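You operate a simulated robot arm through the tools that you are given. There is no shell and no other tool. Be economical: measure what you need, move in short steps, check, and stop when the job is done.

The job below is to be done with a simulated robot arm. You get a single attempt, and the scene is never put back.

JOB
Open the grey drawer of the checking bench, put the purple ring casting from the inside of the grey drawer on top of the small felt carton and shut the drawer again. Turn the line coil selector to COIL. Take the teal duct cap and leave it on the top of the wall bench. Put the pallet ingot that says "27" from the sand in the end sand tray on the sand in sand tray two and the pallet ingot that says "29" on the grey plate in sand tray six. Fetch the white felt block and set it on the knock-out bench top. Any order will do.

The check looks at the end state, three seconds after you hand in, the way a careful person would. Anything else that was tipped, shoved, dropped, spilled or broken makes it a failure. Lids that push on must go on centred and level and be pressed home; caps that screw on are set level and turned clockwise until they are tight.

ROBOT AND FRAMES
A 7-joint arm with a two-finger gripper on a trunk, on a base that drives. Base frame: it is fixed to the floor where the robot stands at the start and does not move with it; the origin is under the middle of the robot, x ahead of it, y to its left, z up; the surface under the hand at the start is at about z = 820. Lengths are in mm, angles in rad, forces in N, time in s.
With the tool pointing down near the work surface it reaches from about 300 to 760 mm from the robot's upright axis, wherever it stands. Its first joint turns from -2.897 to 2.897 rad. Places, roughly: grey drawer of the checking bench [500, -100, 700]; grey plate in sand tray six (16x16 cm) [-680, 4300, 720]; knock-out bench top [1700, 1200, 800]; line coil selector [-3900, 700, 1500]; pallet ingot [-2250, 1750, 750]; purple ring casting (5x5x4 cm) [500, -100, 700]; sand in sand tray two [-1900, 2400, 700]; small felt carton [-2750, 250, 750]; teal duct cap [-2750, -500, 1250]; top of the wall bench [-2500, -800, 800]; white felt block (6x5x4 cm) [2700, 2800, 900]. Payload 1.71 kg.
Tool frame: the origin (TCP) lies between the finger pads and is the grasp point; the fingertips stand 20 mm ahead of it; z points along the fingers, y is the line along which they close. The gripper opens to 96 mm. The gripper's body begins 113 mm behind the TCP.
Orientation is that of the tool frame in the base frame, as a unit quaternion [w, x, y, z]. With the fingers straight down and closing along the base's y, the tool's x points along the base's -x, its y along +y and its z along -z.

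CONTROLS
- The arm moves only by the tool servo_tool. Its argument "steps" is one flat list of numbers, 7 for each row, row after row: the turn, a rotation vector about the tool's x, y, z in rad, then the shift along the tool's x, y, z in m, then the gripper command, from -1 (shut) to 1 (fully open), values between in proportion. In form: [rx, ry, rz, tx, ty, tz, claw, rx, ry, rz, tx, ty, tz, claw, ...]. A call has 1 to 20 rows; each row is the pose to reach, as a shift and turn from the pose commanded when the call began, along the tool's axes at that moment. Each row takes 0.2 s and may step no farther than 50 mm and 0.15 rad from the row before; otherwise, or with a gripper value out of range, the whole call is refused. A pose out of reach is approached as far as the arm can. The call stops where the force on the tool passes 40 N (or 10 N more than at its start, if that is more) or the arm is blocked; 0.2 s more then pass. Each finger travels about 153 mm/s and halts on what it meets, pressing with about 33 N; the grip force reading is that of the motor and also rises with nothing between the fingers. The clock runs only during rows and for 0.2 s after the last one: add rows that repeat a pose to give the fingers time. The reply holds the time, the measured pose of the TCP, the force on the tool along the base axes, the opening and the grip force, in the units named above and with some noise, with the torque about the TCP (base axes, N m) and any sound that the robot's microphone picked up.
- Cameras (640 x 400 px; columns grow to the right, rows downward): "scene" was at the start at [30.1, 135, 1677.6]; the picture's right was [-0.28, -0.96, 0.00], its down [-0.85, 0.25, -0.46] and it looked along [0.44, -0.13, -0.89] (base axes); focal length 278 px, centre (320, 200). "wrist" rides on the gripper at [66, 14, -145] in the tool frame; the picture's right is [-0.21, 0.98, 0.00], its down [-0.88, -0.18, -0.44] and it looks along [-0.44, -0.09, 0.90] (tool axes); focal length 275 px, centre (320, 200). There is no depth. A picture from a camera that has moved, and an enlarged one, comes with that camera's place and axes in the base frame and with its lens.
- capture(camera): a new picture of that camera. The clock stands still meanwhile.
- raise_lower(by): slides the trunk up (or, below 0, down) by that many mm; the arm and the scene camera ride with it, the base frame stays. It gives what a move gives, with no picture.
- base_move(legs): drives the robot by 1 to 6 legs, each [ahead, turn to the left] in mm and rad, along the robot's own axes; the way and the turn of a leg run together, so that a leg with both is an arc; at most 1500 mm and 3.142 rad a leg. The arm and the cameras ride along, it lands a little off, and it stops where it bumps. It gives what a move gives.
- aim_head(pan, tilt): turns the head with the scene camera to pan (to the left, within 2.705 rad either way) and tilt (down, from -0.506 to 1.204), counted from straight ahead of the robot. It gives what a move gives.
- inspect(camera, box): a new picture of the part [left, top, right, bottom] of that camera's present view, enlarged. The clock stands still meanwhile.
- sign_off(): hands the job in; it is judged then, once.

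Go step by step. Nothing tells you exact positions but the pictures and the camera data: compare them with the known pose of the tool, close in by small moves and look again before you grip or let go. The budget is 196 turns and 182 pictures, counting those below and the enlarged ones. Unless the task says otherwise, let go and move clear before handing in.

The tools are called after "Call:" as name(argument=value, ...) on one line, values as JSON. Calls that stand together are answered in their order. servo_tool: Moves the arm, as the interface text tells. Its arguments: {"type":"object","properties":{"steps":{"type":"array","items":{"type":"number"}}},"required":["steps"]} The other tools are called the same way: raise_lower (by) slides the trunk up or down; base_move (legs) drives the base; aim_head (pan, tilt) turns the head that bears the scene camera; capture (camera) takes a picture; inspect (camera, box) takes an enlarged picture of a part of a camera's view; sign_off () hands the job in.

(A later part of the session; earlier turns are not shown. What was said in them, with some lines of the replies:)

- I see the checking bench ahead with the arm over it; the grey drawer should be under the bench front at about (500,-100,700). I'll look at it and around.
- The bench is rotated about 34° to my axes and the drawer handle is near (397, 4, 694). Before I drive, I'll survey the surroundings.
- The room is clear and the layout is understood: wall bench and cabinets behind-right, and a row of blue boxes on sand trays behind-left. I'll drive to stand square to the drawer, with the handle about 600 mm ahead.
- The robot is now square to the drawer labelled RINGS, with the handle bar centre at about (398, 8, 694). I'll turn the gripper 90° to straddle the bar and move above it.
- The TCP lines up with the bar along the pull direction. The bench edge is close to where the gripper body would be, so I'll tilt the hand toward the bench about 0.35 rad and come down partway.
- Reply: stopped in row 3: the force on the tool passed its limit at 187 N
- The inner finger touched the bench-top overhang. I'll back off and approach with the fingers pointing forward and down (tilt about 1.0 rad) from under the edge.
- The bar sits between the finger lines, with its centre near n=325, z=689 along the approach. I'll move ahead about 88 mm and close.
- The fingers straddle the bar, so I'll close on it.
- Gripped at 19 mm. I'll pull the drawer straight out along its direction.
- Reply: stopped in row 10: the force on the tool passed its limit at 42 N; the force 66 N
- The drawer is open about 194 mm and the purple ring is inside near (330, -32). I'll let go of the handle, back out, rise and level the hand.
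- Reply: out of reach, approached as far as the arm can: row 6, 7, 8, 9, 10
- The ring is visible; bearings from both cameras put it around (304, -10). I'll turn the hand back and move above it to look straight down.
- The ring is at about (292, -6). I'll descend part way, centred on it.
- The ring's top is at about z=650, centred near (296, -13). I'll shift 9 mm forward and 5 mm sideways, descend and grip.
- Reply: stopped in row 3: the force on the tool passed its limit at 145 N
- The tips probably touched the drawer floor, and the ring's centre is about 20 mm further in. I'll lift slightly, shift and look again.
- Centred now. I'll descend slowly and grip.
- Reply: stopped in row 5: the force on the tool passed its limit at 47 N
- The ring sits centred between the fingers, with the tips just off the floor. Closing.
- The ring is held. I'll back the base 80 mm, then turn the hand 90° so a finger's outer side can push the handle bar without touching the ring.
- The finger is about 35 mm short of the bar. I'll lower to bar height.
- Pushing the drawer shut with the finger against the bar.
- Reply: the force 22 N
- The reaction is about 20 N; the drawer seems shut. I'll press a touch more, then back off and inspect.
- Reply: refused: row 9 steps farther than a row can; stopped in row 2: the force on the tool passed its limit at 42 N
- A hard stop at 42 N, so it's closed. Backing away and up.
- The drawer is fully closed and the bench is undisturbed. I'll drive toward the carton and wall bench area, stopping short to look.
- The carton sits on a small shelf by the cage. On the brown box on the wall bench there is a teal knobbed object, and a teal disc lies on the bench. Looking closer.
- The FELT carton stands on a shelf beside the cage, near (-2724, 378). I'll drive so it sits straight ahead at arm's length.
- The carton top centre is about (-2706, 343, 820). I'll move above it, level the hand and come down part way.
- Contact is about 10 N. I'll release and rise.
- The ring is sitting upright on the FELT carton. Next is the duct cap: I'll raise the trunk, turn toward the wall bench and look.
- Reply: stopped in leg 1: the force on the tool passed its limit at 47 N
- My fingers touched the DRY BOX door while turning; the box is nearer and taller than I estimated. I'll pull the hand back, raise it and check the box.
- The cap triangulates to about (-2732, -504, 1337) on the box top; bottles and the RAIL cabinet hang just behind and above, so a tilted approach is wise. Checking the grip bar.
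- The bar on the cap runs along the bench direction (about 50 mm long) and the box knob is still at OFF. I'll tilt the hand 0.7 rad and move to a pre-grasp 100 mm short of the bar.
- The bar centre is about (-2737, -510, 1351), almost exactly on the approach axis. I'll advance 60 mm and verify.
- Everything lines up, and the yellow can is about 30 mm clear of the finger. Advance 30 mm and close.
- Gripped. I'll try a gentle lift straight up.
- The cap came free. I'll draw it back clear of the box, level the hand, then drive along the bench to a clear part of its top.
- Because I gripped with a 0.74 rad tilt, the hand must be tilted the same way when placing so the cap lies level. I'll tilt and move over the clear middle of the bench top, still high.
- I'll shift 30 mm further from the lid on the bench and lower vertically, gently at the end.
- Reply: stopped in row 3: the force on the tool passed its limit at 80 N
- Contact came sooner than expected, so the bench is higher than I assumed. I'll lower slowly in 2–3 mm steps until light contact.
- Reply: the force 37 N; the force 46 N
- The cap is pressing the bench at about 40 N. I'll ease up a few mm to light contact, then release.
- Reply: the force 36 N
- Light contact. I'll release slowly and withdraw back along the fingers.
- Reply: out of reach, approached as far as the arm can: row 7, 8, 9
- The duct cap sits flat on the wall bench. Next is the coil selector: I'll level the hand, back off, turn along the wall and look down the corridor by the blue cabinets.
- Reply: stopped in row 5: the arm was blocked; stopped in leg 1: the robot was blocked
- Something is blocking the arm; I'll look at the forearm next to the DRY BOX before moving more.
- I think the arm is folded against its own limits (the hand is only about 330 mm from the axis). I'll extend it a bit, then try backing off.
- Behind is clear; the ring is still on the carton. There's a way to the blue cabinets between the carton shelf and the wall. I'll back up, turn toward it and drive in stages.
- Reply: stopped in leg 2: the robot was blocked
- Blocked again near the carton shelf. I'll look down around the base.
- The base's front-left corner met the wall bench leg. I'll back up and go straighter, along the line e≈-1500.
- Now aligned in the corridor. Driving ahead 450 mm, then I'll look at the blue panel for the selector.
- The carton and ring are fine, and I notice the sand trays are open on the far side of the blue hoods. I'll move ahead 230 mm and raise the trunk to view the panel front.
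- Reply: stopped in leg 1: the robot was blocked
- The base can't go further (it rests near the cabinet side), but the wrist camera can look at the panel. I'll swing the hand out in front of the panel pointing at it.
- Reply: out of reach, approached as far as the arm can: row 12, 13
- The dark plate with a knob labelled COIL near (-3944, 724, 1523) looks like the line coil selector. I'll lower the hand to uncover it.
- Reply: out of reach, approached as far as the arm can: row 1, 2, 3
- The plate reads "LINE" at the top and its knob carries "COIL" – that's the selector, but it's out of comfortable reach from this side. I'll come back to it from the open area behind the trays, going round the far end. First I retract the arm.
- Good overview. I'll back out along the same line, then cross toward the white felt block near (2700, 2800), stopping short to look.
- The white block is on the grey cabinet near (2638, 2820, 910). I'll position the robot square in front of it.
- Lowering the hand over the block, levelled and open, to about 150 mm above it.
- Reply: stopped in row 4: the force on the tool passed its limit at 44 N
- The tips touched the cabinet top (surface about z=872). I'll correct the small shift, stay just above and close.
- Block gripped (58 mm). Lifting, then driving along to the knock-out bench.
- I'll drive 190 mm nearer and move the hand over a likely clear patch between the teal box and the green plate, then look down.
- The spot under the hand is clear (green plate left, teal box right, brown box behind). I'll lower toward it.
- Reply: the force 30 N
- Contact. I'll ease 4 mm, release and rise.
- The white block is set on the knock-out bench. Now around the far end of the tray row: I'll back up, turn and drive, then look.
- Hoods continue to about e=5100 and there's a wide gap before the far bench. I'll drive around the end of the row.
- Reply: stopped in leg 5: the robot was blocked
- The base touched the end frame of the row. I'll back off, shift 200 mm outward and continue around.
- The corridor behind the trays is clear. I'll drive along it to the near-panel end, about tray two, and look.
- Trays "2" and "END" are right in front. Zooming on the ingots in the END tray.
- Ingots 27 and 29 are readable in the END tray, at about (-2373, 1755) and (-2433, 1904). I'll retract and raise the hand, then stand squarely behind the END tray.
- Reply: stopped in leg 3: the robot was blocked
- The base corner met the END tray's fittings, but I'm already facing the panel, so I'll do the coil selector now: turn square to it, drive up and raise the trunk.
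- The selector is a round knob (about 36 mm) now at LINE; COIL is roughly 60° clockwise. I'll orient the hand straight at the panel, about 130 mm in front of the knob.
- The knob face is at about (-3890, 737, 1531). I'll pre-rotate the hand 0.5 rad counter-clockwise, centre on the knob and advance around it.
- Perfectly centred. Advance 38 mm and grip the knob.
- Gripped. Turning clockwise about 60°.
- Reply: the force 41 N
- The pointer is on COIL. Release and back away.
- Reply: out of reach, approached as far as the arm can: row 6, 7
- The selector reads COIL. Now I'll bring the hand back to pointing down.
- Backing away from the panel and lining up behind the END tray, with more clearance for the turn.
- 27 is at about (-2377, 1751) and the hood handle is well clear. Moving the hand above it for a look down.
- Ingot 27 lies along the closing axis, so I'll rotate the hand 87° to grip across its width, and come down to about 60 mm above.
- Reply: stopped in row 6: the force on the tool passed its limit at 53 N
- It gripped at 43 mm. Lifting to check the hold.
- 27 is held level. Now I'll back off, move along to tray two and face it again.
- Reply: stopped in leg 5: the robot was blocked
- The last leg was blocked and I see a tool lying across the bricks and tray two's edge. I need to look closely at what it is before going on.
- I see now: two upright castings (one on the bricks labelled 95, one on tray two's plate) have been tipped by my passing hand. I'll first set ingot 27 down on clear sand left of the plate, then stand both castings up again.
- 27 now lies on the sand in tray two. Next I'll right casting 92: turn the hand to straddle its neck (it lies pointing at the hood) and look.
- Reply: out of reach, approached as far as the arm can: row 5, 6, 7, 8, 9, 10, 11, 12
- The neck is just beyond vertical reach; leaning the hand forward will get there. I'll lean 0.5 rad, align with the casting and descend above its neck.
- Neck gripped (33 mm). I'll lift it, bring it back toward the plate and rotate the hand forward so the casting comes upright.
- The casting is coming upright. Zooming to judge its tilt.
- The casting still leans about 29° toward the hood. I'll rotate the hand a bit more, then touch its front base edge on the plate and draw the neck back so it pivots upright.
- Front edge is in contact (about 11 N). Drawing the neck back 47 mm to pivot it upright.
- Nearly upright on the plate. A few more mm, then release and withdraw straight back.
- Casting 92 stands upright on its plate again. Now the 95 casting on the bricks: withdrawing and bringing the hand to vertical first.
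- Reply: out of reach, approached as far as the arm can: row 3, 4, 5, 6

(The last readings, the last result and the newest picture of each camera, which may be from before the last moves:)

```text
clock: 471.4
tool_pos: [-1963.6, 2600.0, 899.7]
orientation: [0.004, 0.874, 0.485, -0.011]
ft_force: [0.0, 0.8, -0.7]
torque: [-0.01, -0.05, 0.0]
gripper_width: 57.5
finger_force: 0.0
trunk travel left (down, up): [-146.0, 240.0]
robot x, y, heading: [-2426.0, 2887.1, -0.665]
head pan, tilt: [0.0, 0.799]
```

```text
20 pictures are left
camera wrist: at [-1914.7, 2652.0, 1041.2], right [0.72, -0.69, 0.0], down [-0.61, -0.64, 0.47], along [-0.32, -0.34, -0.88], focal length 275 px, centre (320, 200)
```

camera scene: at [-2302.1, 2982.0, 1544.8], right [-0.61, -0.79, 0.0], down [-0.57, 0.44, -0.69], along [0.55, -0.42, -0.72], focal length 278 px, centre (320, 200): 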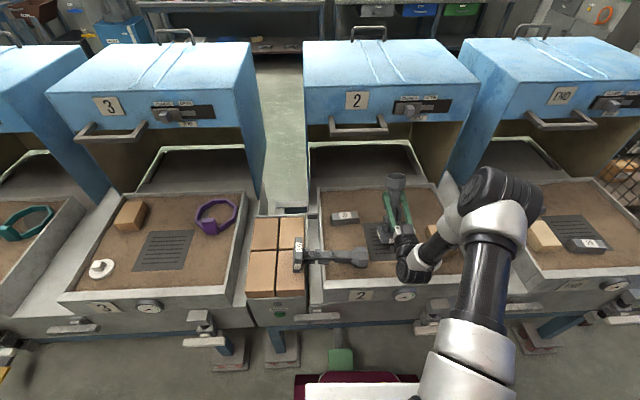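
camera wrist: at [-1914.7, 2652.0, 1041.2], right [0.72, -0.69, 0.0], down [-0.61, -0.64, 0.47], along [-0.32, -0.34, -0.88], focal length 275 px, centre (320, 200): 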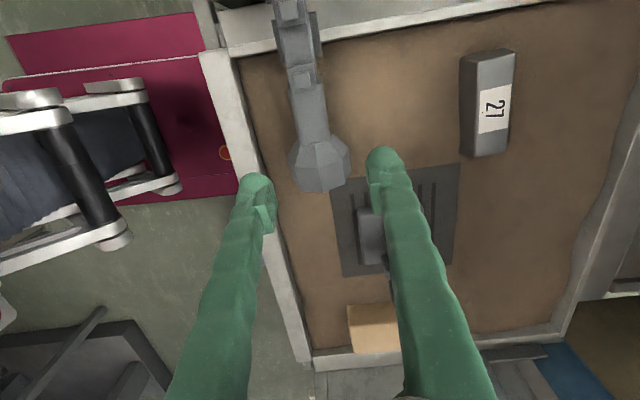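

Call:
servo_tool(steps=[0, 0, 0, 0.012, -0.004, 0.03, 0.25, 0, 0, 0, 0.025, -0.008, 0.06, 0.25, 0, 0, 0, 0.025, -0.008, 0.09, 0.25, 0, 0, 0, 0.025, -0.008, 0.105, 0.25, 0, 0, 0, 0.025, -0.008, 0.115, 0.25, 0, 0, 0, 0.025, -0.008, 0.115, 0.25])

Call:
capture(camera="wrist")

```text
clock: 472.8
tool_pos: [-1958.9, 2622.9, 782.5]
orientation: [0.005, 0.874, 0.486, -0.011]
ft_force: [0.0, -0.1, 0.1]
torque: [-0.04, 0.03, 0.01]
gripper_width: 59.8
finger_force: 0.0
trunk travel left (down, up): [-146.0, 240.0]
robot x, y, heading: [-2423.9, 2882.0, -0.662]
head pan, tilt: [0.0, 0.799]
```

```text
19 pictures are left
camera wrist: at [-1910.4, 2674.4, 925.9], right [0.72, -0.69, 0.0], down [-0.61, -0.64, 0.47], along [-0.32, -0.34, -0.88], focal length 275 px, centre (320, 200)
```

wrist: 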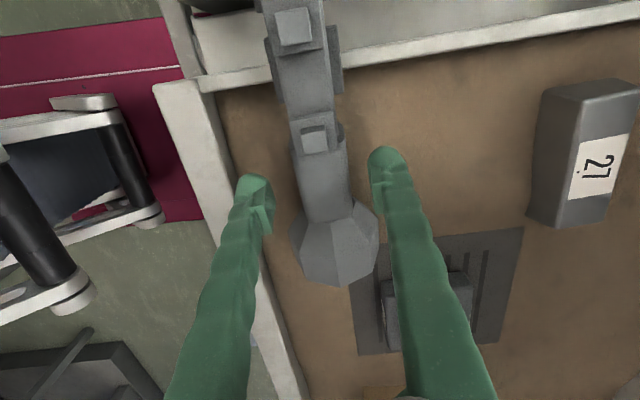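

Call:
servo_tool(steps=[0, 0, 0, 0, 0, 0.006, 0.25, 0, 0, 0, 0, 0, 0.012, 0.25, 0, 0, 0, 0, 0, 0.016, 0.25, 0, 0, 0, 0, 0, 0.016, 0.25, 0, 0, 0, 0, 0, 0.016, -1, 0, 0, 0, 0, 0, 0.016, -1, 0, 0, 0, 0, 0, 0.016, -1, 0, 0, 0, 0, 0, -0.01, -1, 0, 0, 0, 0, 0, -0.05, -1, 0, 0, 0, 0, 0, -0.1, -1, 0, 0, 0, 0, 0, -0.15, -1, 0, 0, 0, 0.03, 0, -0.18, -1, 0, 0, 0, 0.06, 0, -0.18, -1, 0, 0, 0, 0.1, 0, -0.18, -1, 0, 0, 0, 0.1, 0, -0.18, -1])

```text
clock: 476.0
tool_pos: [-1903.4, 2709.8, 961.5]
orientation: [0.004, 0.874, 0.486, -0.012]
ft_force: [0.4, -0.4, -4.2]
torque: [-0.25, 0.19, -0.02]
gripper_width: 33.2
finger_force: 32.5
trunk travel left (down, up): [-146.0, 240.0]
robot x, y, heading: [-2423.7, 2877.5, -0.659]
head pan, tilt: [0.0, 0.799]
```

Casting 95 is held. Rotating the hand to bring it upright above the bricks.

Call:
servo_tool(steps=[0, -0.14, 0, 0.01, 0, -0.01, -1, 0, -0.28, 0, 0.02, 0, -0.02, -1, 0, -0.42, 0, 0.03, 0, -0.02, -1, 0, -0.56, 0, 0.04, 0, -0.02, -1, 0, -0.7, 0, 0.05, 0, -0.02, -1, 0, -0.84, 0, 0.06, 0, -0.02, -1, 0, -0.98, 0, 0.07, 0, -0.02, -1, 0, -1.12, 0, 0.075, 0, -0.02, -1, 0, -1.26, 0, 0.075, 0, -0.02, -1, 0, -1.4, 0, 0.075, 0, -0.02, -1, 0, -1.5, 0, 0.075, 0, -0.02, -1, 0, -1.5, 0, 0.075, 0, -0.02, -1])

Call:
inspect(camera="scene", box=[200, 130, 440, 280])

```text
clock: 478.6
tool_pos: [-1863.6, 2774.0, 977.6]
orientation: [0.336, 0.63, 0.354, -0.604]
ft_force: [-0.2, 0.8, -4.7]
torque: [0.01, 0.01, 0.01]
gripper_width: 33.1
finger_force: 32.7
trunk travel left (down, up): [-146.0, 240.0]
robot x, y, heading: [-2421.6, 2881.6, -0.659]
head pan, tilt: [0.0, 0.799]
```

```text
2.67 times, centred on (320, 205) of scene
camera zoom: at [-2300.8, 2981.7, 1544.5], right [-0.61, -0.79, 0.0], down [-0.57, 0.44, -0.69], along [0.55, -0.42, -0.72], focal length 741 px, centre (320, 187)
```

zoom: 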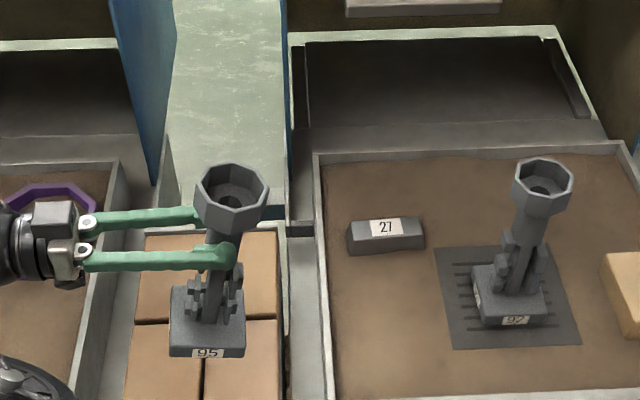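

Excellent – 95 is upright in the hand over its bricks. Lowering it gently.

Call:
servo_tool(steps=[0, 0, 0, 0.012, 0, 0, -1, 0, 0, 0, 0.022, 0, 0, -1, 0, 0, 0, 0.026, 0, 0, -1, 0, 0, 0, 0.03, 0, 0, -1, 0, 0, 0, 0.034, 0, 0, -1, 0, 0, 0, 0.038, 0, 0, -1, 0, 0, 0, 0.038, 0, 0, -1])

```text
clock: 480.2
tool_pos: [-1861.5, 2776.2, 939.7]
orientation: [0.335, 0.631, 0.354, -0.604]
ft_force: [-0.1, 0.4, -3.1]
torque: [-0.02, 0.01, 0.01]
gripper_width: 33.3
finger_force: 33.1
trunk travel left (down, up): [-146.0, 240.0]
robot x, y, heading: [-2425.6, 2881.3, -0.663]
head pan, tilt: [0.0, 0.799]
```

Call:
servo_tool(steps=[0, 0, 0, 0.004, 0, 0, -1, 0, 0, 0, 0.008, 0, 0, -1, 0, 0, 0, 0.012, 0, 0, -1, 0, 0, 0, 0.016, 0, 0, -1, 0, 0, 0, 0.02, 0, 0, -1, 0, 0, 0, 0.02, 0, 0, -1])

Call:
inspect(camera="scene", box=[240, 170, 336, 290])

```text
clock: 481.6
tool_pos: [-1861.9, 2777.3, 919.4]
orientation: [0.334, 0.631, 0.353, -0.604]
ft_force: [0.7, 0.1, -4.9]
torque: [-0.02, 0.04, 0.04]
gripper_width: 33.3
finger_force: 32.9
trunk travel left (down, up): [-146.0, 240.0]
robot x, y, heading: [-2426.1, 2885.2, -0.66]
head pan, tilt: [0.0, 0.799]
```

```text
3.33 times, centred on (288, 230) of scene
camera zoom: at [-2300.3, 2981.3, 1544.5], right [-0.61, -0.79, 0.0], down [-0.57, 0.44, -0.69], along [0.55, -0.42, -0.72], focal length 926 px, centre (427, 100)
```

zoom: 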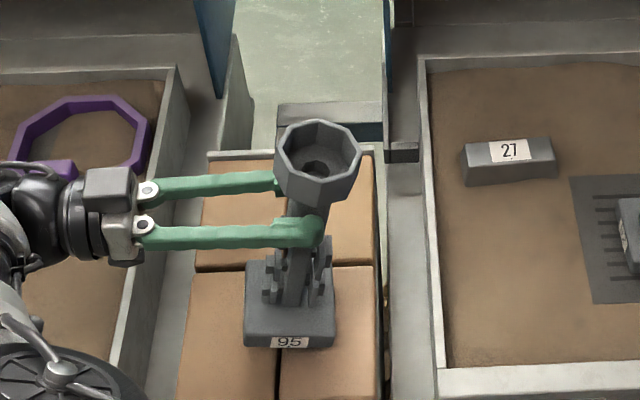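

Call:
servo_tool(steps=[0, 0, 0, 0.004, 0, 0, -1, 0, 0, 0, 0.008, 0, 0, -1, 0, 0, 0, 0.011, 0, 0, -1, 0, 0, 0, 0.014, 0, 0, -1, 0, 0, 0, 0.017, 0, 0, -1, 0, 0, 0, 0.017, 0, 0, -1])

```text
clock: 483.0
tool_pos: [-1862.1, 2777.4, 907.1]
orientation: [0.336, 0.631, 0.351, -0.604]
ft_force: [5.2, -2.1, 22.9]
torque: [-0.21, 0.05, 0.02]
gripper_width: 32.6
finger_force: 32.7
trunk travel left (down, up): [-146.0, 240.0]
robot x, y, heading: [-2423.4, 2883.8, -0.663]
head pan, tilt: [0.0, 0.799]
```

Contact. Easing, releasing and withdrawing the hand straight back.

Call:
servo_tool(steps=[0, 0, 0, -0.004, 0, 0, -1, 0, 0, 0, -0.004, 0, 0, -0.2, 0, 0, 0, -0.004, 0, 0, 0.15, 0, 0, 0, -0.004, 0, 0, 0.15, 0, 0, 0, -0.005, 0, -0.03, 0.15, 0, 0, 0, -0.006, 0, -0.065, 0.15, 0, 0, 0, -0.02, 0, -0.1, 0.15, 0, 0, 0, -0.04, 0, -0.12, 0.15])

Call:
inspect(camera="scene", box=[200, 130, 440, 280])

```text
clock: 484.8
tool_pos: [-1849.9, 2838.8, 977.1]
orientation: [0.336, 0.631, 0.353, -0.604]
ft_force: [-0.5, 0.2, -4.7]
torque: [0.1, -0.1, 0.11]
gripper_width: 56.2
finger_force: 9.8
out of reach, approached as far as the arm can: row 6, 7, 8
trunk travel left (down, up): [-146.0, 240.0]
robot x, y, heading: [-2425.7, 2881.4, -0.658]
head pan, tilt: [0.0, 0.799]
```

```text
2.67 times, centred on (320, 205) of scene
camera zoom: at [-2302.0, 2982.2, 1544.6], right [-0.61, -0.79, 0.0], down [-0.57, 0.44, -0.69], along [0.55, -0.42, -0.72], focal length 741 px, centre (320, 187)
```

zoom: 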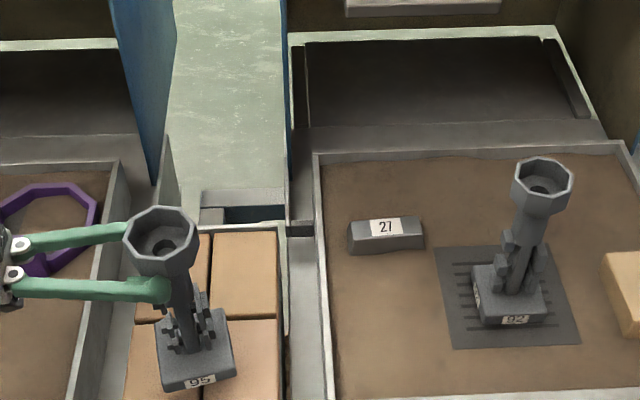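

The hand couldn't back out and lifted the casting by its cup. I'll close again, carry it back over its place, and this time open fully and go straight up past the cup.

Call:
servo_tool(steps=[0, 0, 0, 0, 0, 0, -1, 0, 0, 0, 0, 0, 0, -1, 0, 0, 0, 0, 0, 0, -1, 0, 0, 0, 0, 0.008, 0.025, -1, 0, 0, 0, 0.01, 0.016, 0.05, -1, 0, 0, 0, 0.03, 0.022, 0.062, -1, 0, 0, 0, 0.044, 0.022, 0.062, -1, 0, 0, 0, 0.044, 0.022, 0.062, -1])

Call:
inspect(camera="scene", box=[220, 160, 340, 280])

```text
clock: 486.6
tool_pos: [-1857.2, 2776.4, 931.8]
orientation: [0.335, 0.631, 0.354, -0.603]
ft_force: [0.1, 1.1, -3.8]
torque: [0.09, -0.02, -0.04]
gripper_width: 34.2
finger_force: 33.5
trunk travel left (down, up): [-146.0, 240.0]
robot x, y, heading: [-2424.7, 2882.7, -0.659]
head pan, tilt: [0.0, 0.799]
```

```text
3.33 times, centred on (280, 220) of scene
camera zoom: at [-2300.9, 2981.8, 1544.5], right [-0.61, -0.79, 0.0], down [-0.57, 0.44, -0.69], along [0.55, -0.42, -0.72], focal length 926 px, centre (453, 133)
```

zoom: 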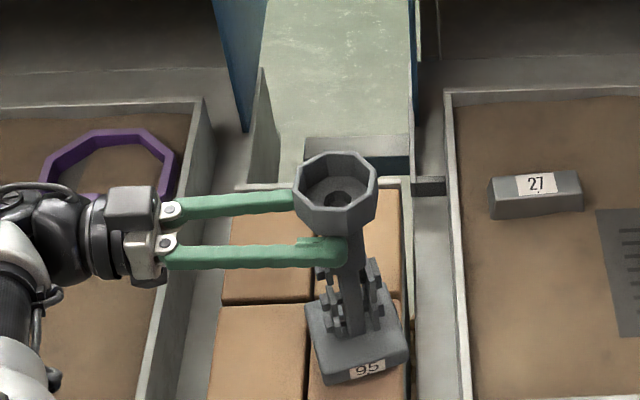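

It's now hanging truly upright over its spot (e≈1225), just yawed about 12°. I'll correct the yaw and lower to contact.

Call:
servo_tool(steps=[0.1, 0, 0, 0, 0, 0, -1, 0.2, 0, 0, 0.002, 0, 0, -1, 0.2, 0, 0, 0.006, 0, 0, -1, 0.2, 0, 0, 0.009, 0, 0, -1, 0.2, 0, 0, 0.012, 0, 0, -1, 0.2, 0, 0, 0.015, 0, 0, -1, 0.2, 0, 0, 0.015, 0, 0, -1])

Call:
inspect(camera="scene", box=[220, 160, 340, 280])

```text
clock: 488.2
tool_pos: [-1856.3, 2776.3, 932.5]
orientation: [0.301, 0.647, 0.322, -0.622]
ft_force: [0.2, 0.0, -4.3]
torque: [0.03, -0.04, -0.03]
gripper_width: 34.0
finger_force: 32.8
out of reach, approached as far as the arm can: row 2, 3, 4, 5, 6, 7
trunk travel left (down, up): [-146.0, 240.0]
robot x, y, heading: [-2421.6, 2879.0, -0.659]
head pan, tilt: [0.0, 0.799]
```

```text
3.33 times, centred on (280, 220) of scene
camera zoom: at [-2300.2, 2981.2, 1544.5], right [-0.61, -0.79, 0.0], down [-0.57, 0.44, -0.69], along [0.55, -0.42, -0.72], focal length 926 px, centre (453, 133)
```

zoom: 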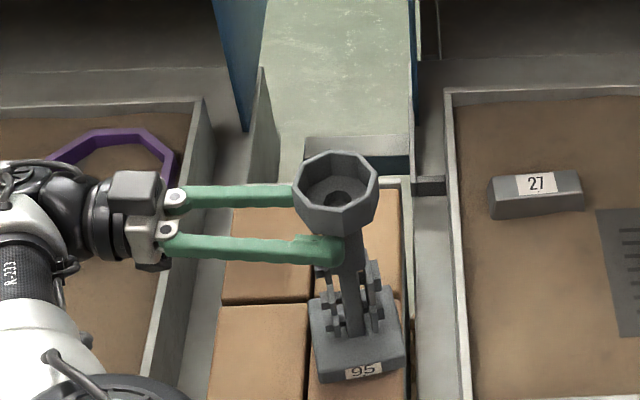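

Yaw is nearly right and further rotation is out of reach; good enough. Lowering to contact.

Call:
servo_tool(steps=[0, 0, 0, 0.004, 0, 0, -1, 0, 0, 0, 0.008, 0, 0, -1, 0, 0, 0, 0.012, 0, 0, -1, 0, 0, 0, 0.015, 0, 0, -1, 0, 0, 0, 0.018, 0, 0, -1, 0, 0, 0, 0.018, 0, 0, -1])

```text
clock: 489.6
tool_pos: [-1858.1, 2776.4, 919.9]
orientation: [0.304, 0.648, 0.32, -0.621]
ft_force: [-3.5, 1.2, 20.2]
torque: [-0.34, 0.13, -0.07]
gripper_width: 34.1
finger_force: 33.3
trunk travel left (down, up): [-146.0, 240.0]
robot x, y, heading: [-2423.7, 2887.3, -0.659]
head pan, tilt: [0.0, 0.799]
```

Call:
servo_tool(steps=[0, 0, 0, -0.003, 0, 0, -1, 0, 0, 0, -0.003, 0, 0, -0.2, 0, 0, 0, -0.003, 0, 0, 0.3, 0, 0, 0, -0.003, 0, 0, 1, 0, 0, 0, -0.003, 0, 0, 1, 0, 0, 0, -0.003, 0, 0, 1, 0, 0, 0, -0.03, 0, 0, 1, 0, 0, 0, -0.07, 0, 0, 1, 0, 0, 0, -0.11, 0, 0, 1, 0, 0, 0, -0.15, 0, 0, 1, 0, 0, 0, -0.15, 0, 0, 1])

Call:
inspect(camera="scene", box=[200, 130, 440, 280])

```text
clock: 492.0
tool_pos: [-1860.0, 2771.0, 1064.6]
orientation: [0.303, 0.646, 0.323, -0.621]
ft_force: [0.7, 0.6, 0.1]
torque: [-0.04, 0.0, -0.01]
gripper_width: 95.9
finger_force: 0.1
trunk travel left (down, up): [-146.0, 240.0]
robot x, y, heading: [-2425.2, 2881.1, -0.659]
head pan, tilt: [0.0, 0.799]
```

```text
2.67 times, centred on (320, 205) of scene
camera zoom: at [-2300.7, 2981.2, 1544.5], right [-0.61, -0.79, 0.0], down [-0.57, 0.44, -0.69], along [0.55, -0.42, -0.72], focal length 741 px, centre (320, 187)
```

zoom: 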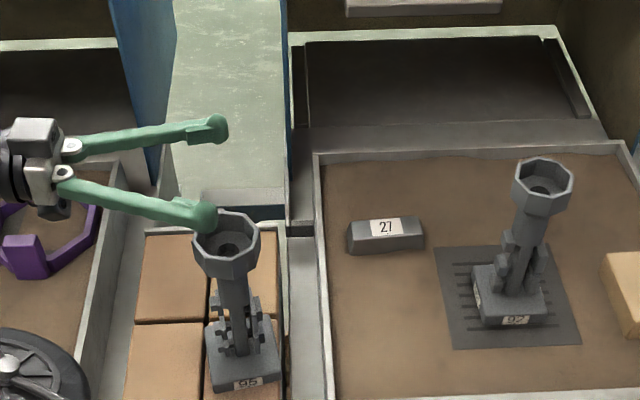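

Both castings are upright again. Now I'll level the hand high and retract it clear of the trays before driving.

Call:
servo_tool(steps=[0, 0, 0, -0.02, -0.04, 0, 0.6, 0, 0.14, 0, -0.03, -0.08, 0, 0.6, 0, 0.28, 0, -0.03, -0.11, 0.02, 0.6, 0, 0.42, 0, -0.03, -0.11, 0.05, 0.6, 0, 0.56, 0, -0.03, -0.11, 0.08, 0.6, 0, 0.7, 0, -0.03, -0.11, 0.11, 0.6, 0, 0.84, 0, -0.03, -0.11, 0.14, 0.6, 0, 0.98, 0, -0.03, -0.11, 0.17, 0.6, 0, 1.12, 0, -0.03, -0.11, 0.2, 0.6, 0, 1.26, 0, -0.03, -0.11, 0.2, 0.6, 0, 1.4, 0, -0.03, -0.11, 0.2, 0.6, 0, 1.5, 0, -0.03, -0.11, 0.2, 0.6, 0, 1.5, 0, -0.03, -0.11, 0.2, 0.6])

Call:
base_move(legs=[[-140, 0], [0, -1.517], [850, 0], [0, 1.571], [130, 0]])

Call:
capture(camera="scene")

```text
clock: 494.8
tool_pos: [-2070.9, 2679.4, 1087.1]
orientation: [0.002, 0.897, 0.443, -0.014]
ft_force: [-0.8, -0.3, 0.4]
torque: [0.0, 0.02, 0.0]
gripper_width: 76.8
finger_force: 0.1
trunk travel left (down, up): [-146.0, 240.0]
robot x, y, heading: [-2424.4, 2884.4, -0.658]
head pan, tilt: [0.0, 0.799]
```

```text
clock: 510.7
tool_pos: [-2622.3, 2012.3, 1093.5]
orientation: [0.008, 0.899, 0.439, -0.009]
ft_force: [1.4, -0.2, 1.2]
torque: [-0.03, 0.06, -0.02]
gripper_width: 76.9
finger_force: 0.1
trunk travel left (down, up): [-146.0, 240.0]
robot x, y, heading: [-2961.6, 2210.8, -0.672]
head pan, tilt: [0.0, 0.799]
```

```text
12 pictures are left
camera scene: at [-2870.7, 2334.7, 1544.9], right [-0.62, -0.78, 0.0], down [-0.55, 0.44, -0.71], along [0.56, -0.44, -0.7], focal length 278 px, centre (320, 200)
```

scene: 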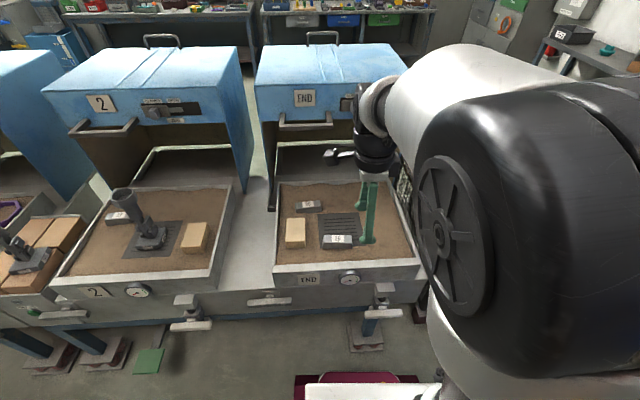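

Both trays look right and 29 is at about (-2425, 1907). Moving over it, aligned across its width.

Call:
servo_tool(steps=[0, 0, -0.04, 0.008, 0.044, 0, 0.6, 0, 0, -0.08, 0.016, 0.088, 0.01, 0.6, 0, 0, -0.125, 0.024, 0.132, 0.02, 0.6, 0, 0, -0.125, 0.032, 0.176, 0.03, 0.6, 0, 0, -0.125, 0.0385, 0.22, 0.05, 0.6, 0, 0, -0.125, 0.0385, 0.22, 0.1, 0.6, 0, 0, -0.125, 0.0385, 0.22, 0.15, 0.6, 0, 0, -0.125, 0.0385, 0.22, 0.2, 0.6, 0, 0, -0.125, 0.0385, 0.22, 0.25, 0.6, 0, 0, -0.125, 0.0385, 0.22, 0.28, 0.6, 0, 0, -0.125, 0.0385, 0.22, 0.28, 0.6])

Call:
capture(camera="wrist")

```text
clock: 513.1
tool_pos: [-2415.2, 1890.8, 800.5]
orientation: [-0.002, 0.869, 0.494, -0.013]
ft_force: [0.3, 0.4, 0.1]
torque: [0.0, 0.0, -0.02]
gripper_width: 76.7
finger_force: 0.1
trunk travel left (down, up): [-146.0, 240.0]
robot x, y, heading: [-2963.2, 2210.8, -0.673]
head pan, tilt: [0.0, 0.799]
```

```text
11 pictures are left
camera wrist: at [-2365.6, 1941.4, 943.4], right [0.73, -0.68, -0.01], down [-0.6, -0.65, 0.47], along [-0.32, -0.33, -0.89], focal length 275 px, centre (320, 200)
```

wrist: 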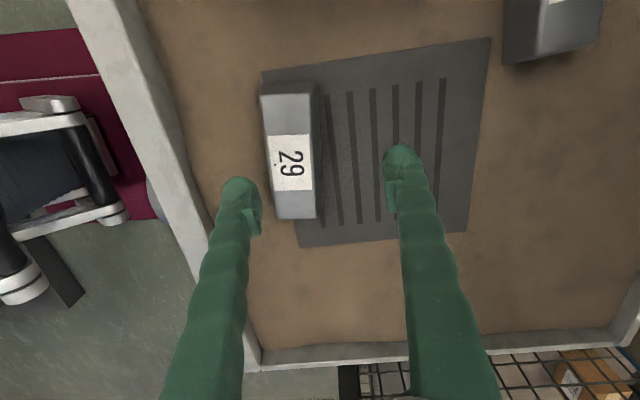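

Call:
servo_tool(steps=[0, 0, 0.07, 0.006, -0.01, 0, 0.4, 0, 0, 0.13, 0.0125, -0.02, 0.01, 0.35, 0, 0, 0.13, 0.0125, -0.02, 0.03, 0.35, 0, 0, 0.13, 0.0125, -0.02, 0.045, 0.35, 0, 0, 0.13, 0.0125, -0.02, 0.045, 0.35])

Call:
capture(camera="wrist")

```text
clock: 514.3
tool_pos: [-2426.1, 1912.2, 756.9]
orientation: [-0.002, 0.9, 0.436, -0.013]
ft_force: [0.7, 0.3, 0.4]
torque: [-0.02, 0.0, 0.01]
gripper_width: 64.8
finger_force: 0.1
trunk travel left (down, up): [-146.0, 240.0]
robot x, y, heading: [-2960.7, 2209.8, -0.673]
head pan, tilt: [0.0, 0.799]
```

```text
10 pictures are left
camera wrist: at [-2371.2, 1955.5, 898.5], right [0.64, -0.77, -0.01], down [-0.68, -0.57, 0.47], along [-0.36, -0.29, -0.88], focal length 275 px, centre (320, 200)
```

wrist: 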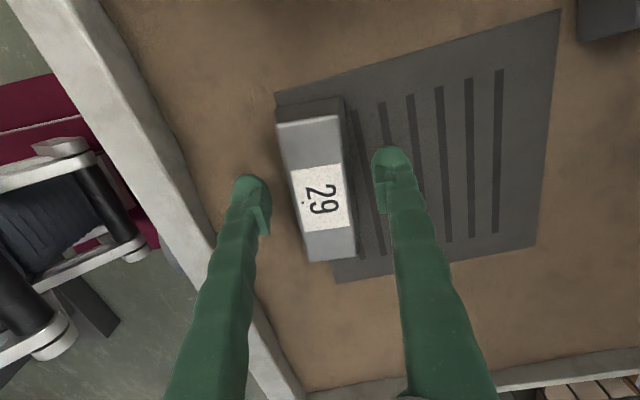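

Aligned and centred. Lower slowly, grip and lift.

Call:
servo_tool(steps=[0, 0, 0, 0, 0, 0.005, 0.35, 0, 0, 0, 0, 0, 0.01, 0.35, 0, 0, 0, 0, 0, 0.014, 0.35, 0, 0, 0, 0, 0, 0.014, 0.35, 0, 0, 0, 0, 0, 0.014, -1, 0, 0, 0, 0, 0, 0.014, -1, 0, 0, 0, 0, 0, 0.014, -1, 0, 0, 0, 0, 0, -0.02, -1, 0, 0, 0, 0, 0, -0.06, -1, 0, 0, 0, 0, 0, -0.11, -1, 0, 0, 0, 0, 0, -0.16, -1, 0, 0, 0, 0, 0, -0.21, -1, 0, 0, 0, 0, -0.04, -0.24, -1, 0, 0, 0, 0, -0.08, -0.27, -1, 0, 0, 0, 0, -0.12, -0.3, -1, 0, 0, 0, 0, -0.15, -0.33, -1, 0, 0, 0, 0, -0.15, -0.33, -1])

Call:
capture(camera="wrist")

```text
clock: 517.9
tool_pos: [-2534.9, 2007.3, 1089.7]
orientation: [-0.002, 0.9, 0.436, -0.014]
ft_force: [-0.1, 0.7, -3.3]
torque: [0.02, -0.03, 0.02]
gripper_width: 40.9
finger_force: 33.0
trunk travel left (down, up): [-146.0, 240.0]
robot x, y, heading: [-2958.2, 2211.0, -0.675]
head pan, tilt: [0.0, 0.799]
```

```text
9 pictures are left
camera wrist: at [-2479.2, 2050.9, 1232.2], right [0.64, -0.77, -0.01], down [-0.68, -0.57, 0.47], along [-0.36, -0.29, -0.88], focal length 275 px, centre (320, 200)
```

wrist: 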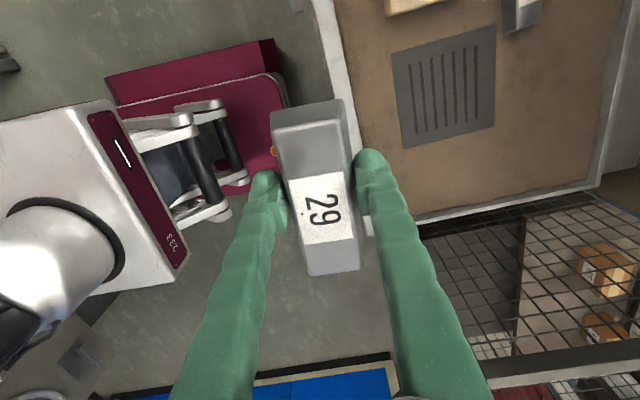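

29 is held. Driving to tray six with the hand high and kept in the corridor while turning.

Call:
base_move(legs=[[-100, 0], [0, 1.641], [1500, 0], [1500, 0], [0, -1.571], [180, 0]])

Call:
capture(camera="scene")

```text
clock: 544.7
tool_pos: [-718.6, 4458.0, 1091.0]
orientation: [-0.001, 0.883, 0.469, -0.014]
ft_force: [0.0, 0.2, -3.5]
torque: [-0.05, -0.1, 0.03]
gripper_width: 40.4
finger_force: 32.9
trunk travel left (down, up): [-146.0, 240.0]
robot x, y, heading: [-1158.4, 4629.0, -0.597]
head pan, tilt: [0.0, 0.799]
```

```text
8 pictures are left
camera scene: at [-1033.1, 4729.8, 1544.3], right [-0.56, -0.83, 0.0], down [-0.6, 0.41, -0.69], along [0.57, -0.39, -0.73], focal length 278 px, centre (320, 200)
```

scene: 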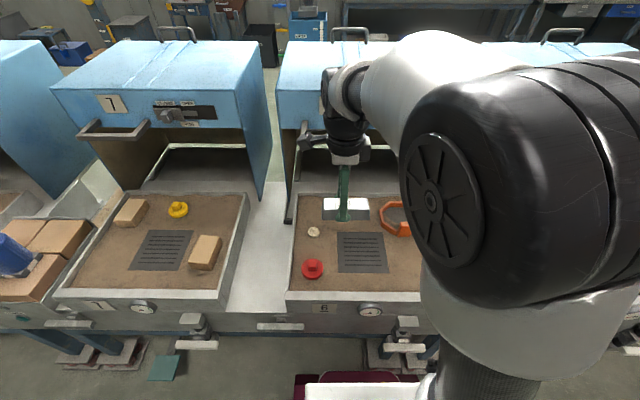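

Call:
inspect(camera="scene", box=[270, 190, 430, 320])

```text
3.08 times, centred on (350, 255) of scene
camera zoom: at [-1033.1, 4729.8, 1544.3], right [-0.56, -0.83, 0.0], down [-0.6, 0.41, -0.69], along [0.57, -0.39, -0.73], focal length 855 px, centre (228, 31)
```

zoom: 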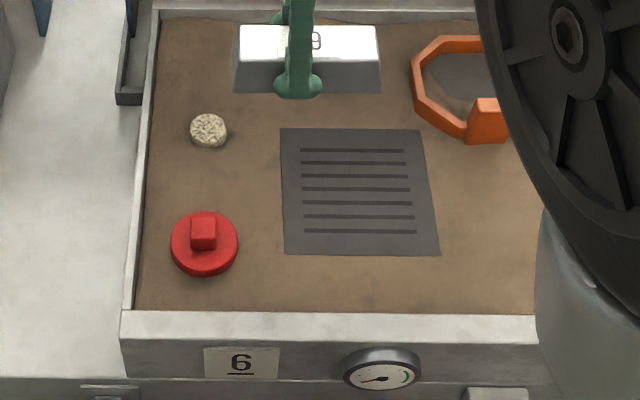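

Tray 6 is confirmed and its grey plate is centred near (-673, 4302), clear of other things. Moving over it and lowering.

Call:
servo_tool(steps=[0, 0, 0, -0.026, 0.031, 0, -1, 0, 0, 0, -0.052, 0.063, 0, -1, 0, 0, 0, -0.078, 0.094, 0.01, -1, 0, 0, 0, -0.103, 0.1255, 0.02, -1, 0, 0, 0, -0.103, 0.1255, 0.07, -1, 0, 0, 0, -0.103, 0.1255, 0.12, -1, 0, 0, 0, -0.103, 0.1255, 0.17, -1, 0, 0, 0, -0.103, 0.1255, 0.22, -1, 0, 0, 0, -0.103, 0.1255, 0.27, -1, 0, 0, 0, -0.103, 0.1255, 0.29, -1, 0, 0, 0, -0.103, 0.1255, 0.29, -1])

Call:
capture(camera="wrist")

```text
clock: 547.1
tool_pos: [-689.3, 4306.3, 807.6]
orientation: [0.006, 0.883, 0.469, -0.009]
ft_force: [0.1, 0.2, -3.6]
torque: [0.01, -0.01, 0.02]
gripper_width: 40.4
finger_force: 33.2
trunk travel left (down, up): [-146.0, 240.0]
robot x, y, heading: [-1154.9, 4629.6, -0.596]
head pan, tilt: [0.0, 0.799]
```

```text
6 pictures are left
camera wrist: at [-638.5, 4354.8, 950.6], right [0.69, -0.72, 0.0], down [-0.64, -0.61, 0.46], along [-0.33, -0.32, -0.89], focal length 275 px, centre (320, 200)
```

wrist: 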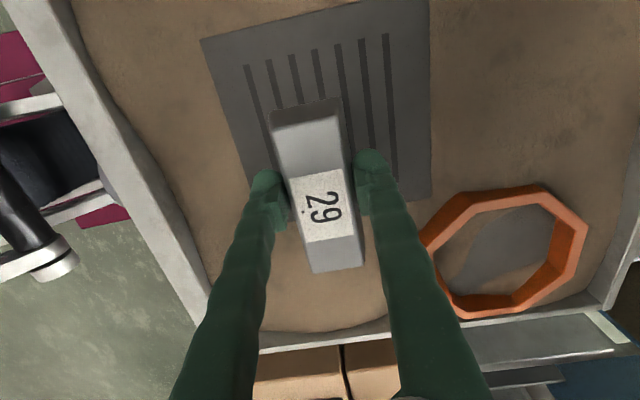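

Call:
servo_tool(steps=[0, 0, 0, 0.013, 0.003, 0.015, -1, 0, 0, 0, 0.026, 0.005, 0.035, -1, 0, 0, 0, 0.026, 0.005, 0.05, -1, 0, 0, 0, 0.026, 0.005, 0.054, -1, 0, 0, 0, 0.026, 0.005, 0.057, -1, 0, 0, 0, 0.026, 0.005, 0.057, -1])

```text
clock: 548.5
tool_pos: [-668.8, 4324.4, 749.9]
orientation: [0.005, 0.883, 0.469, -0.01]
ft_force: [-0.1, -0.8, -4.2]
torque: [0.04, -0.03, 0.0]
gripper_width: 40.3
finger_force: 32.9
trunk travel left (down, up): [-146.0, 240.0]
robot x, y, heading: [-1160.4, 4625.3, -0.596]
head pan, tilt: [0.0, 0.799]
```

Call:
servo_tool(steps=[0, 0, 0, 0, 0, 0.002, -1, 0, 0, 0, 0, 0, 0.004, -1, 0, 0, 0, 0, 0, 0.006, -1, 0, 0, 0, 0, 0, 0.008, -1, 0, 0, 0, 0, 0, 0.008, -1])

```text
clock: 549.7
tool_pos: [-670.4, 4322.0, 743.5]
orientation: [0.006, 0.883, 0.469, -0.009]
ft_force: [-0.6, 0.7, 4.2]
torque: [-0.36, 0.22, -0.05]
gripper_width: 40.2
finger_force: 33.2
trunk travel left (down, up): [-146.0, 240.0]
robot x, y, heading: [-1160.0, 4628.1, -0.59]
head pan, tilt: [0.0, 0.799]
```

Light contact (about 8 N). Releasing and rising straight up.

Call:
servo_tool(steps=[0, 0, 0, 0, 0, 0, -0.1, 0, 0, 0, 0, 0, 0, 0.15, 0, 0, 0, 0, 0, 0, 0.15, 0, 0, 0, 0, 0, -0.03, 0.15, 0, 0, 0, 0, 0, -0.07, 0.15, 0, 0, 0, 0, 0, -0.12, 0.15, 0, 0, 0, 0, 0, -0.17, 0.15, 0, 0, 0, 0, 0, -0.22, 0.15, 0, 0, 0, 0, 0, -0.27, 0.15, 0, 0, 0, 0, 0, -0.32, 0.15, 0, 0, 0, 0, 0, -0.32, 0.15])

Call:
capture(camera="wrist")

```text
clock: 552.1
tool_pos: [-667.9, 4329.8, 1062.3]
orientation: [0.005, 0.883, 0.469, -0.009]
ft_force: [0.6, -0.5, 0.9]
torque: [-0.02, 0.03, 0.02]
gripper_width: 55.5
finger_force: 0.1
trunk travel left (down, up): [-146.0, 240.0]
robot x, y, heading: [-1156.2, 4627.2, -0.591]
head pan, tilt: [0.0, 0.799]
```

```text
5 pictures are left
camera wrist: at [-617.7, 4378.9, 1206.2], right [0.7, -0.72, 0.0], down [-0.64, -0.61, 0.46], along [-0.33, -0.32, -0.89], focal length 275 px, centre (320, 200)
```

wrist: 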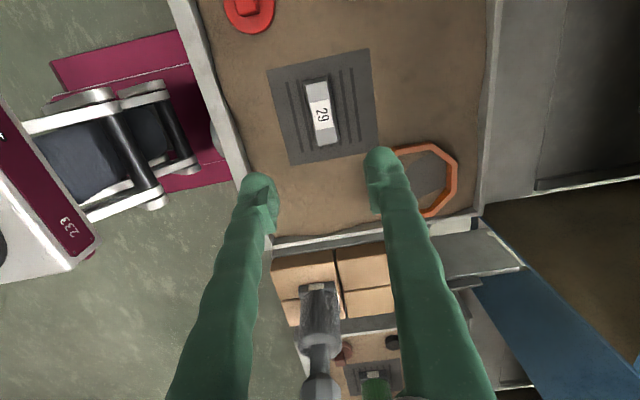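

29 sits on the grey plate of tray six. I'll check the casting on the neighbouring bricks with one picture.

Call:
aim_head(pan=-0.6, tilt=0.75)

Call:
capture(camera="scene")

```text
clock: 553.1
tool_pos: [-667.0, 4329.0, 1063.5]
orientation: [0.005, 0.883, 0.469, -0.01]
ft_force: [0.2, -0.6, 0.0]
torque: [0.01, 0.03, -0.02]
gripper_width: 55.5
finger_force: 0.1
trunk travel left (down, up): [-146.0, 240.0]
robot x, y, heading: [-1155.0, 4628.5, -0.593]
head pan, tilt: [-0.6, 0.75]
```

```text
4 pictures are left
camera scene: at [-1067.7, 4696.2, 1548.5], right [-0.93, -0.37, 0.01], down [-0.26, 0.64, -0.72], along [0.26, -0.67, -0.69], focal length 278 px, centre (320, 200)
```

scene: 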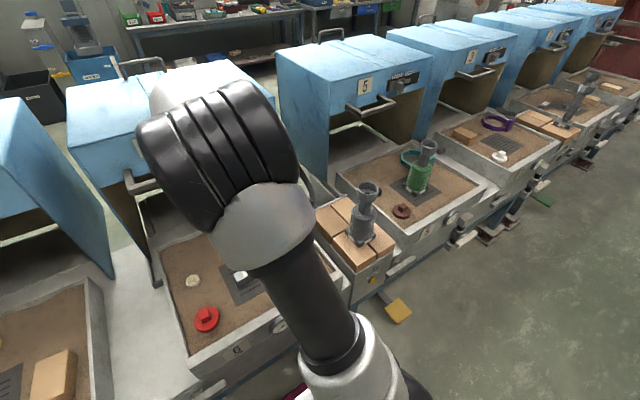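

Call:
inspect(camera="scene", box=[500, 50, 640, 138])

```text
4.55 times, centred on (570, 94) of scene
camera zoom: at [-1067.7, 4696.2, 1548.5], right [-0.93, -0.37, 0.01], down [-0.26, 0.64, -0.72], along [0.26, -0.67, -0.69], focal length 1262 px, centre (-816, 682)
```

zoom: 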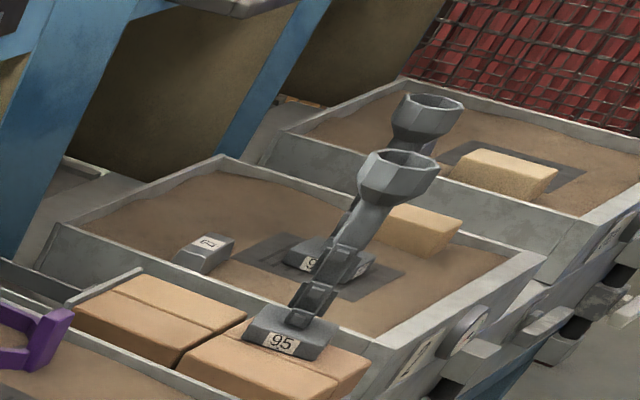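

The ring is on the felt carton with its drawer shut, the selector is at COIL, the duct cap is on the wall bench, 27 is on the tray-two sand, 29 is on the tray-six plate, and the white block is on the knock-out bench. I tipped castings 92 and 95 along the way. Both are standing again, but their exact places are my estimate and 95 is turned a few degrees. I also bumped the bench edge, the DRY BOX door and some tray and bench fittings, with no damage visible. The hand is clear, so I'm handing in.

Call:
sign_off()

```text
The job is handed in.
```

I handed the job in with all six items placed, but I knocked over two castings along the way, and that may count against the result.

- **Purple ring:** it stands on the small felt carton, and the grey drawer is shut.
- **Line coil selector:** it points to COIL.
- **Teal duct cap:** it lies flat on the top of the wall bench.
- **Ingot 27:** it is on the sand in tray two.
- **Ingot 29:** it is on the grey plate in tray six.
- **White felt block:** it is on the knock-out bench top.

**Castings 92 and 95:** I tipped both while driving past tray two. I stood them upright again, but I could only estimate where they had been, and 95 is turned a few degrees from how it stood.

**Bumps:** I also touched the checking bench edge, the DRY BOX door, a leg of the wall bench, the blue cabinet and fittings along the trays. I saw no damage from these.
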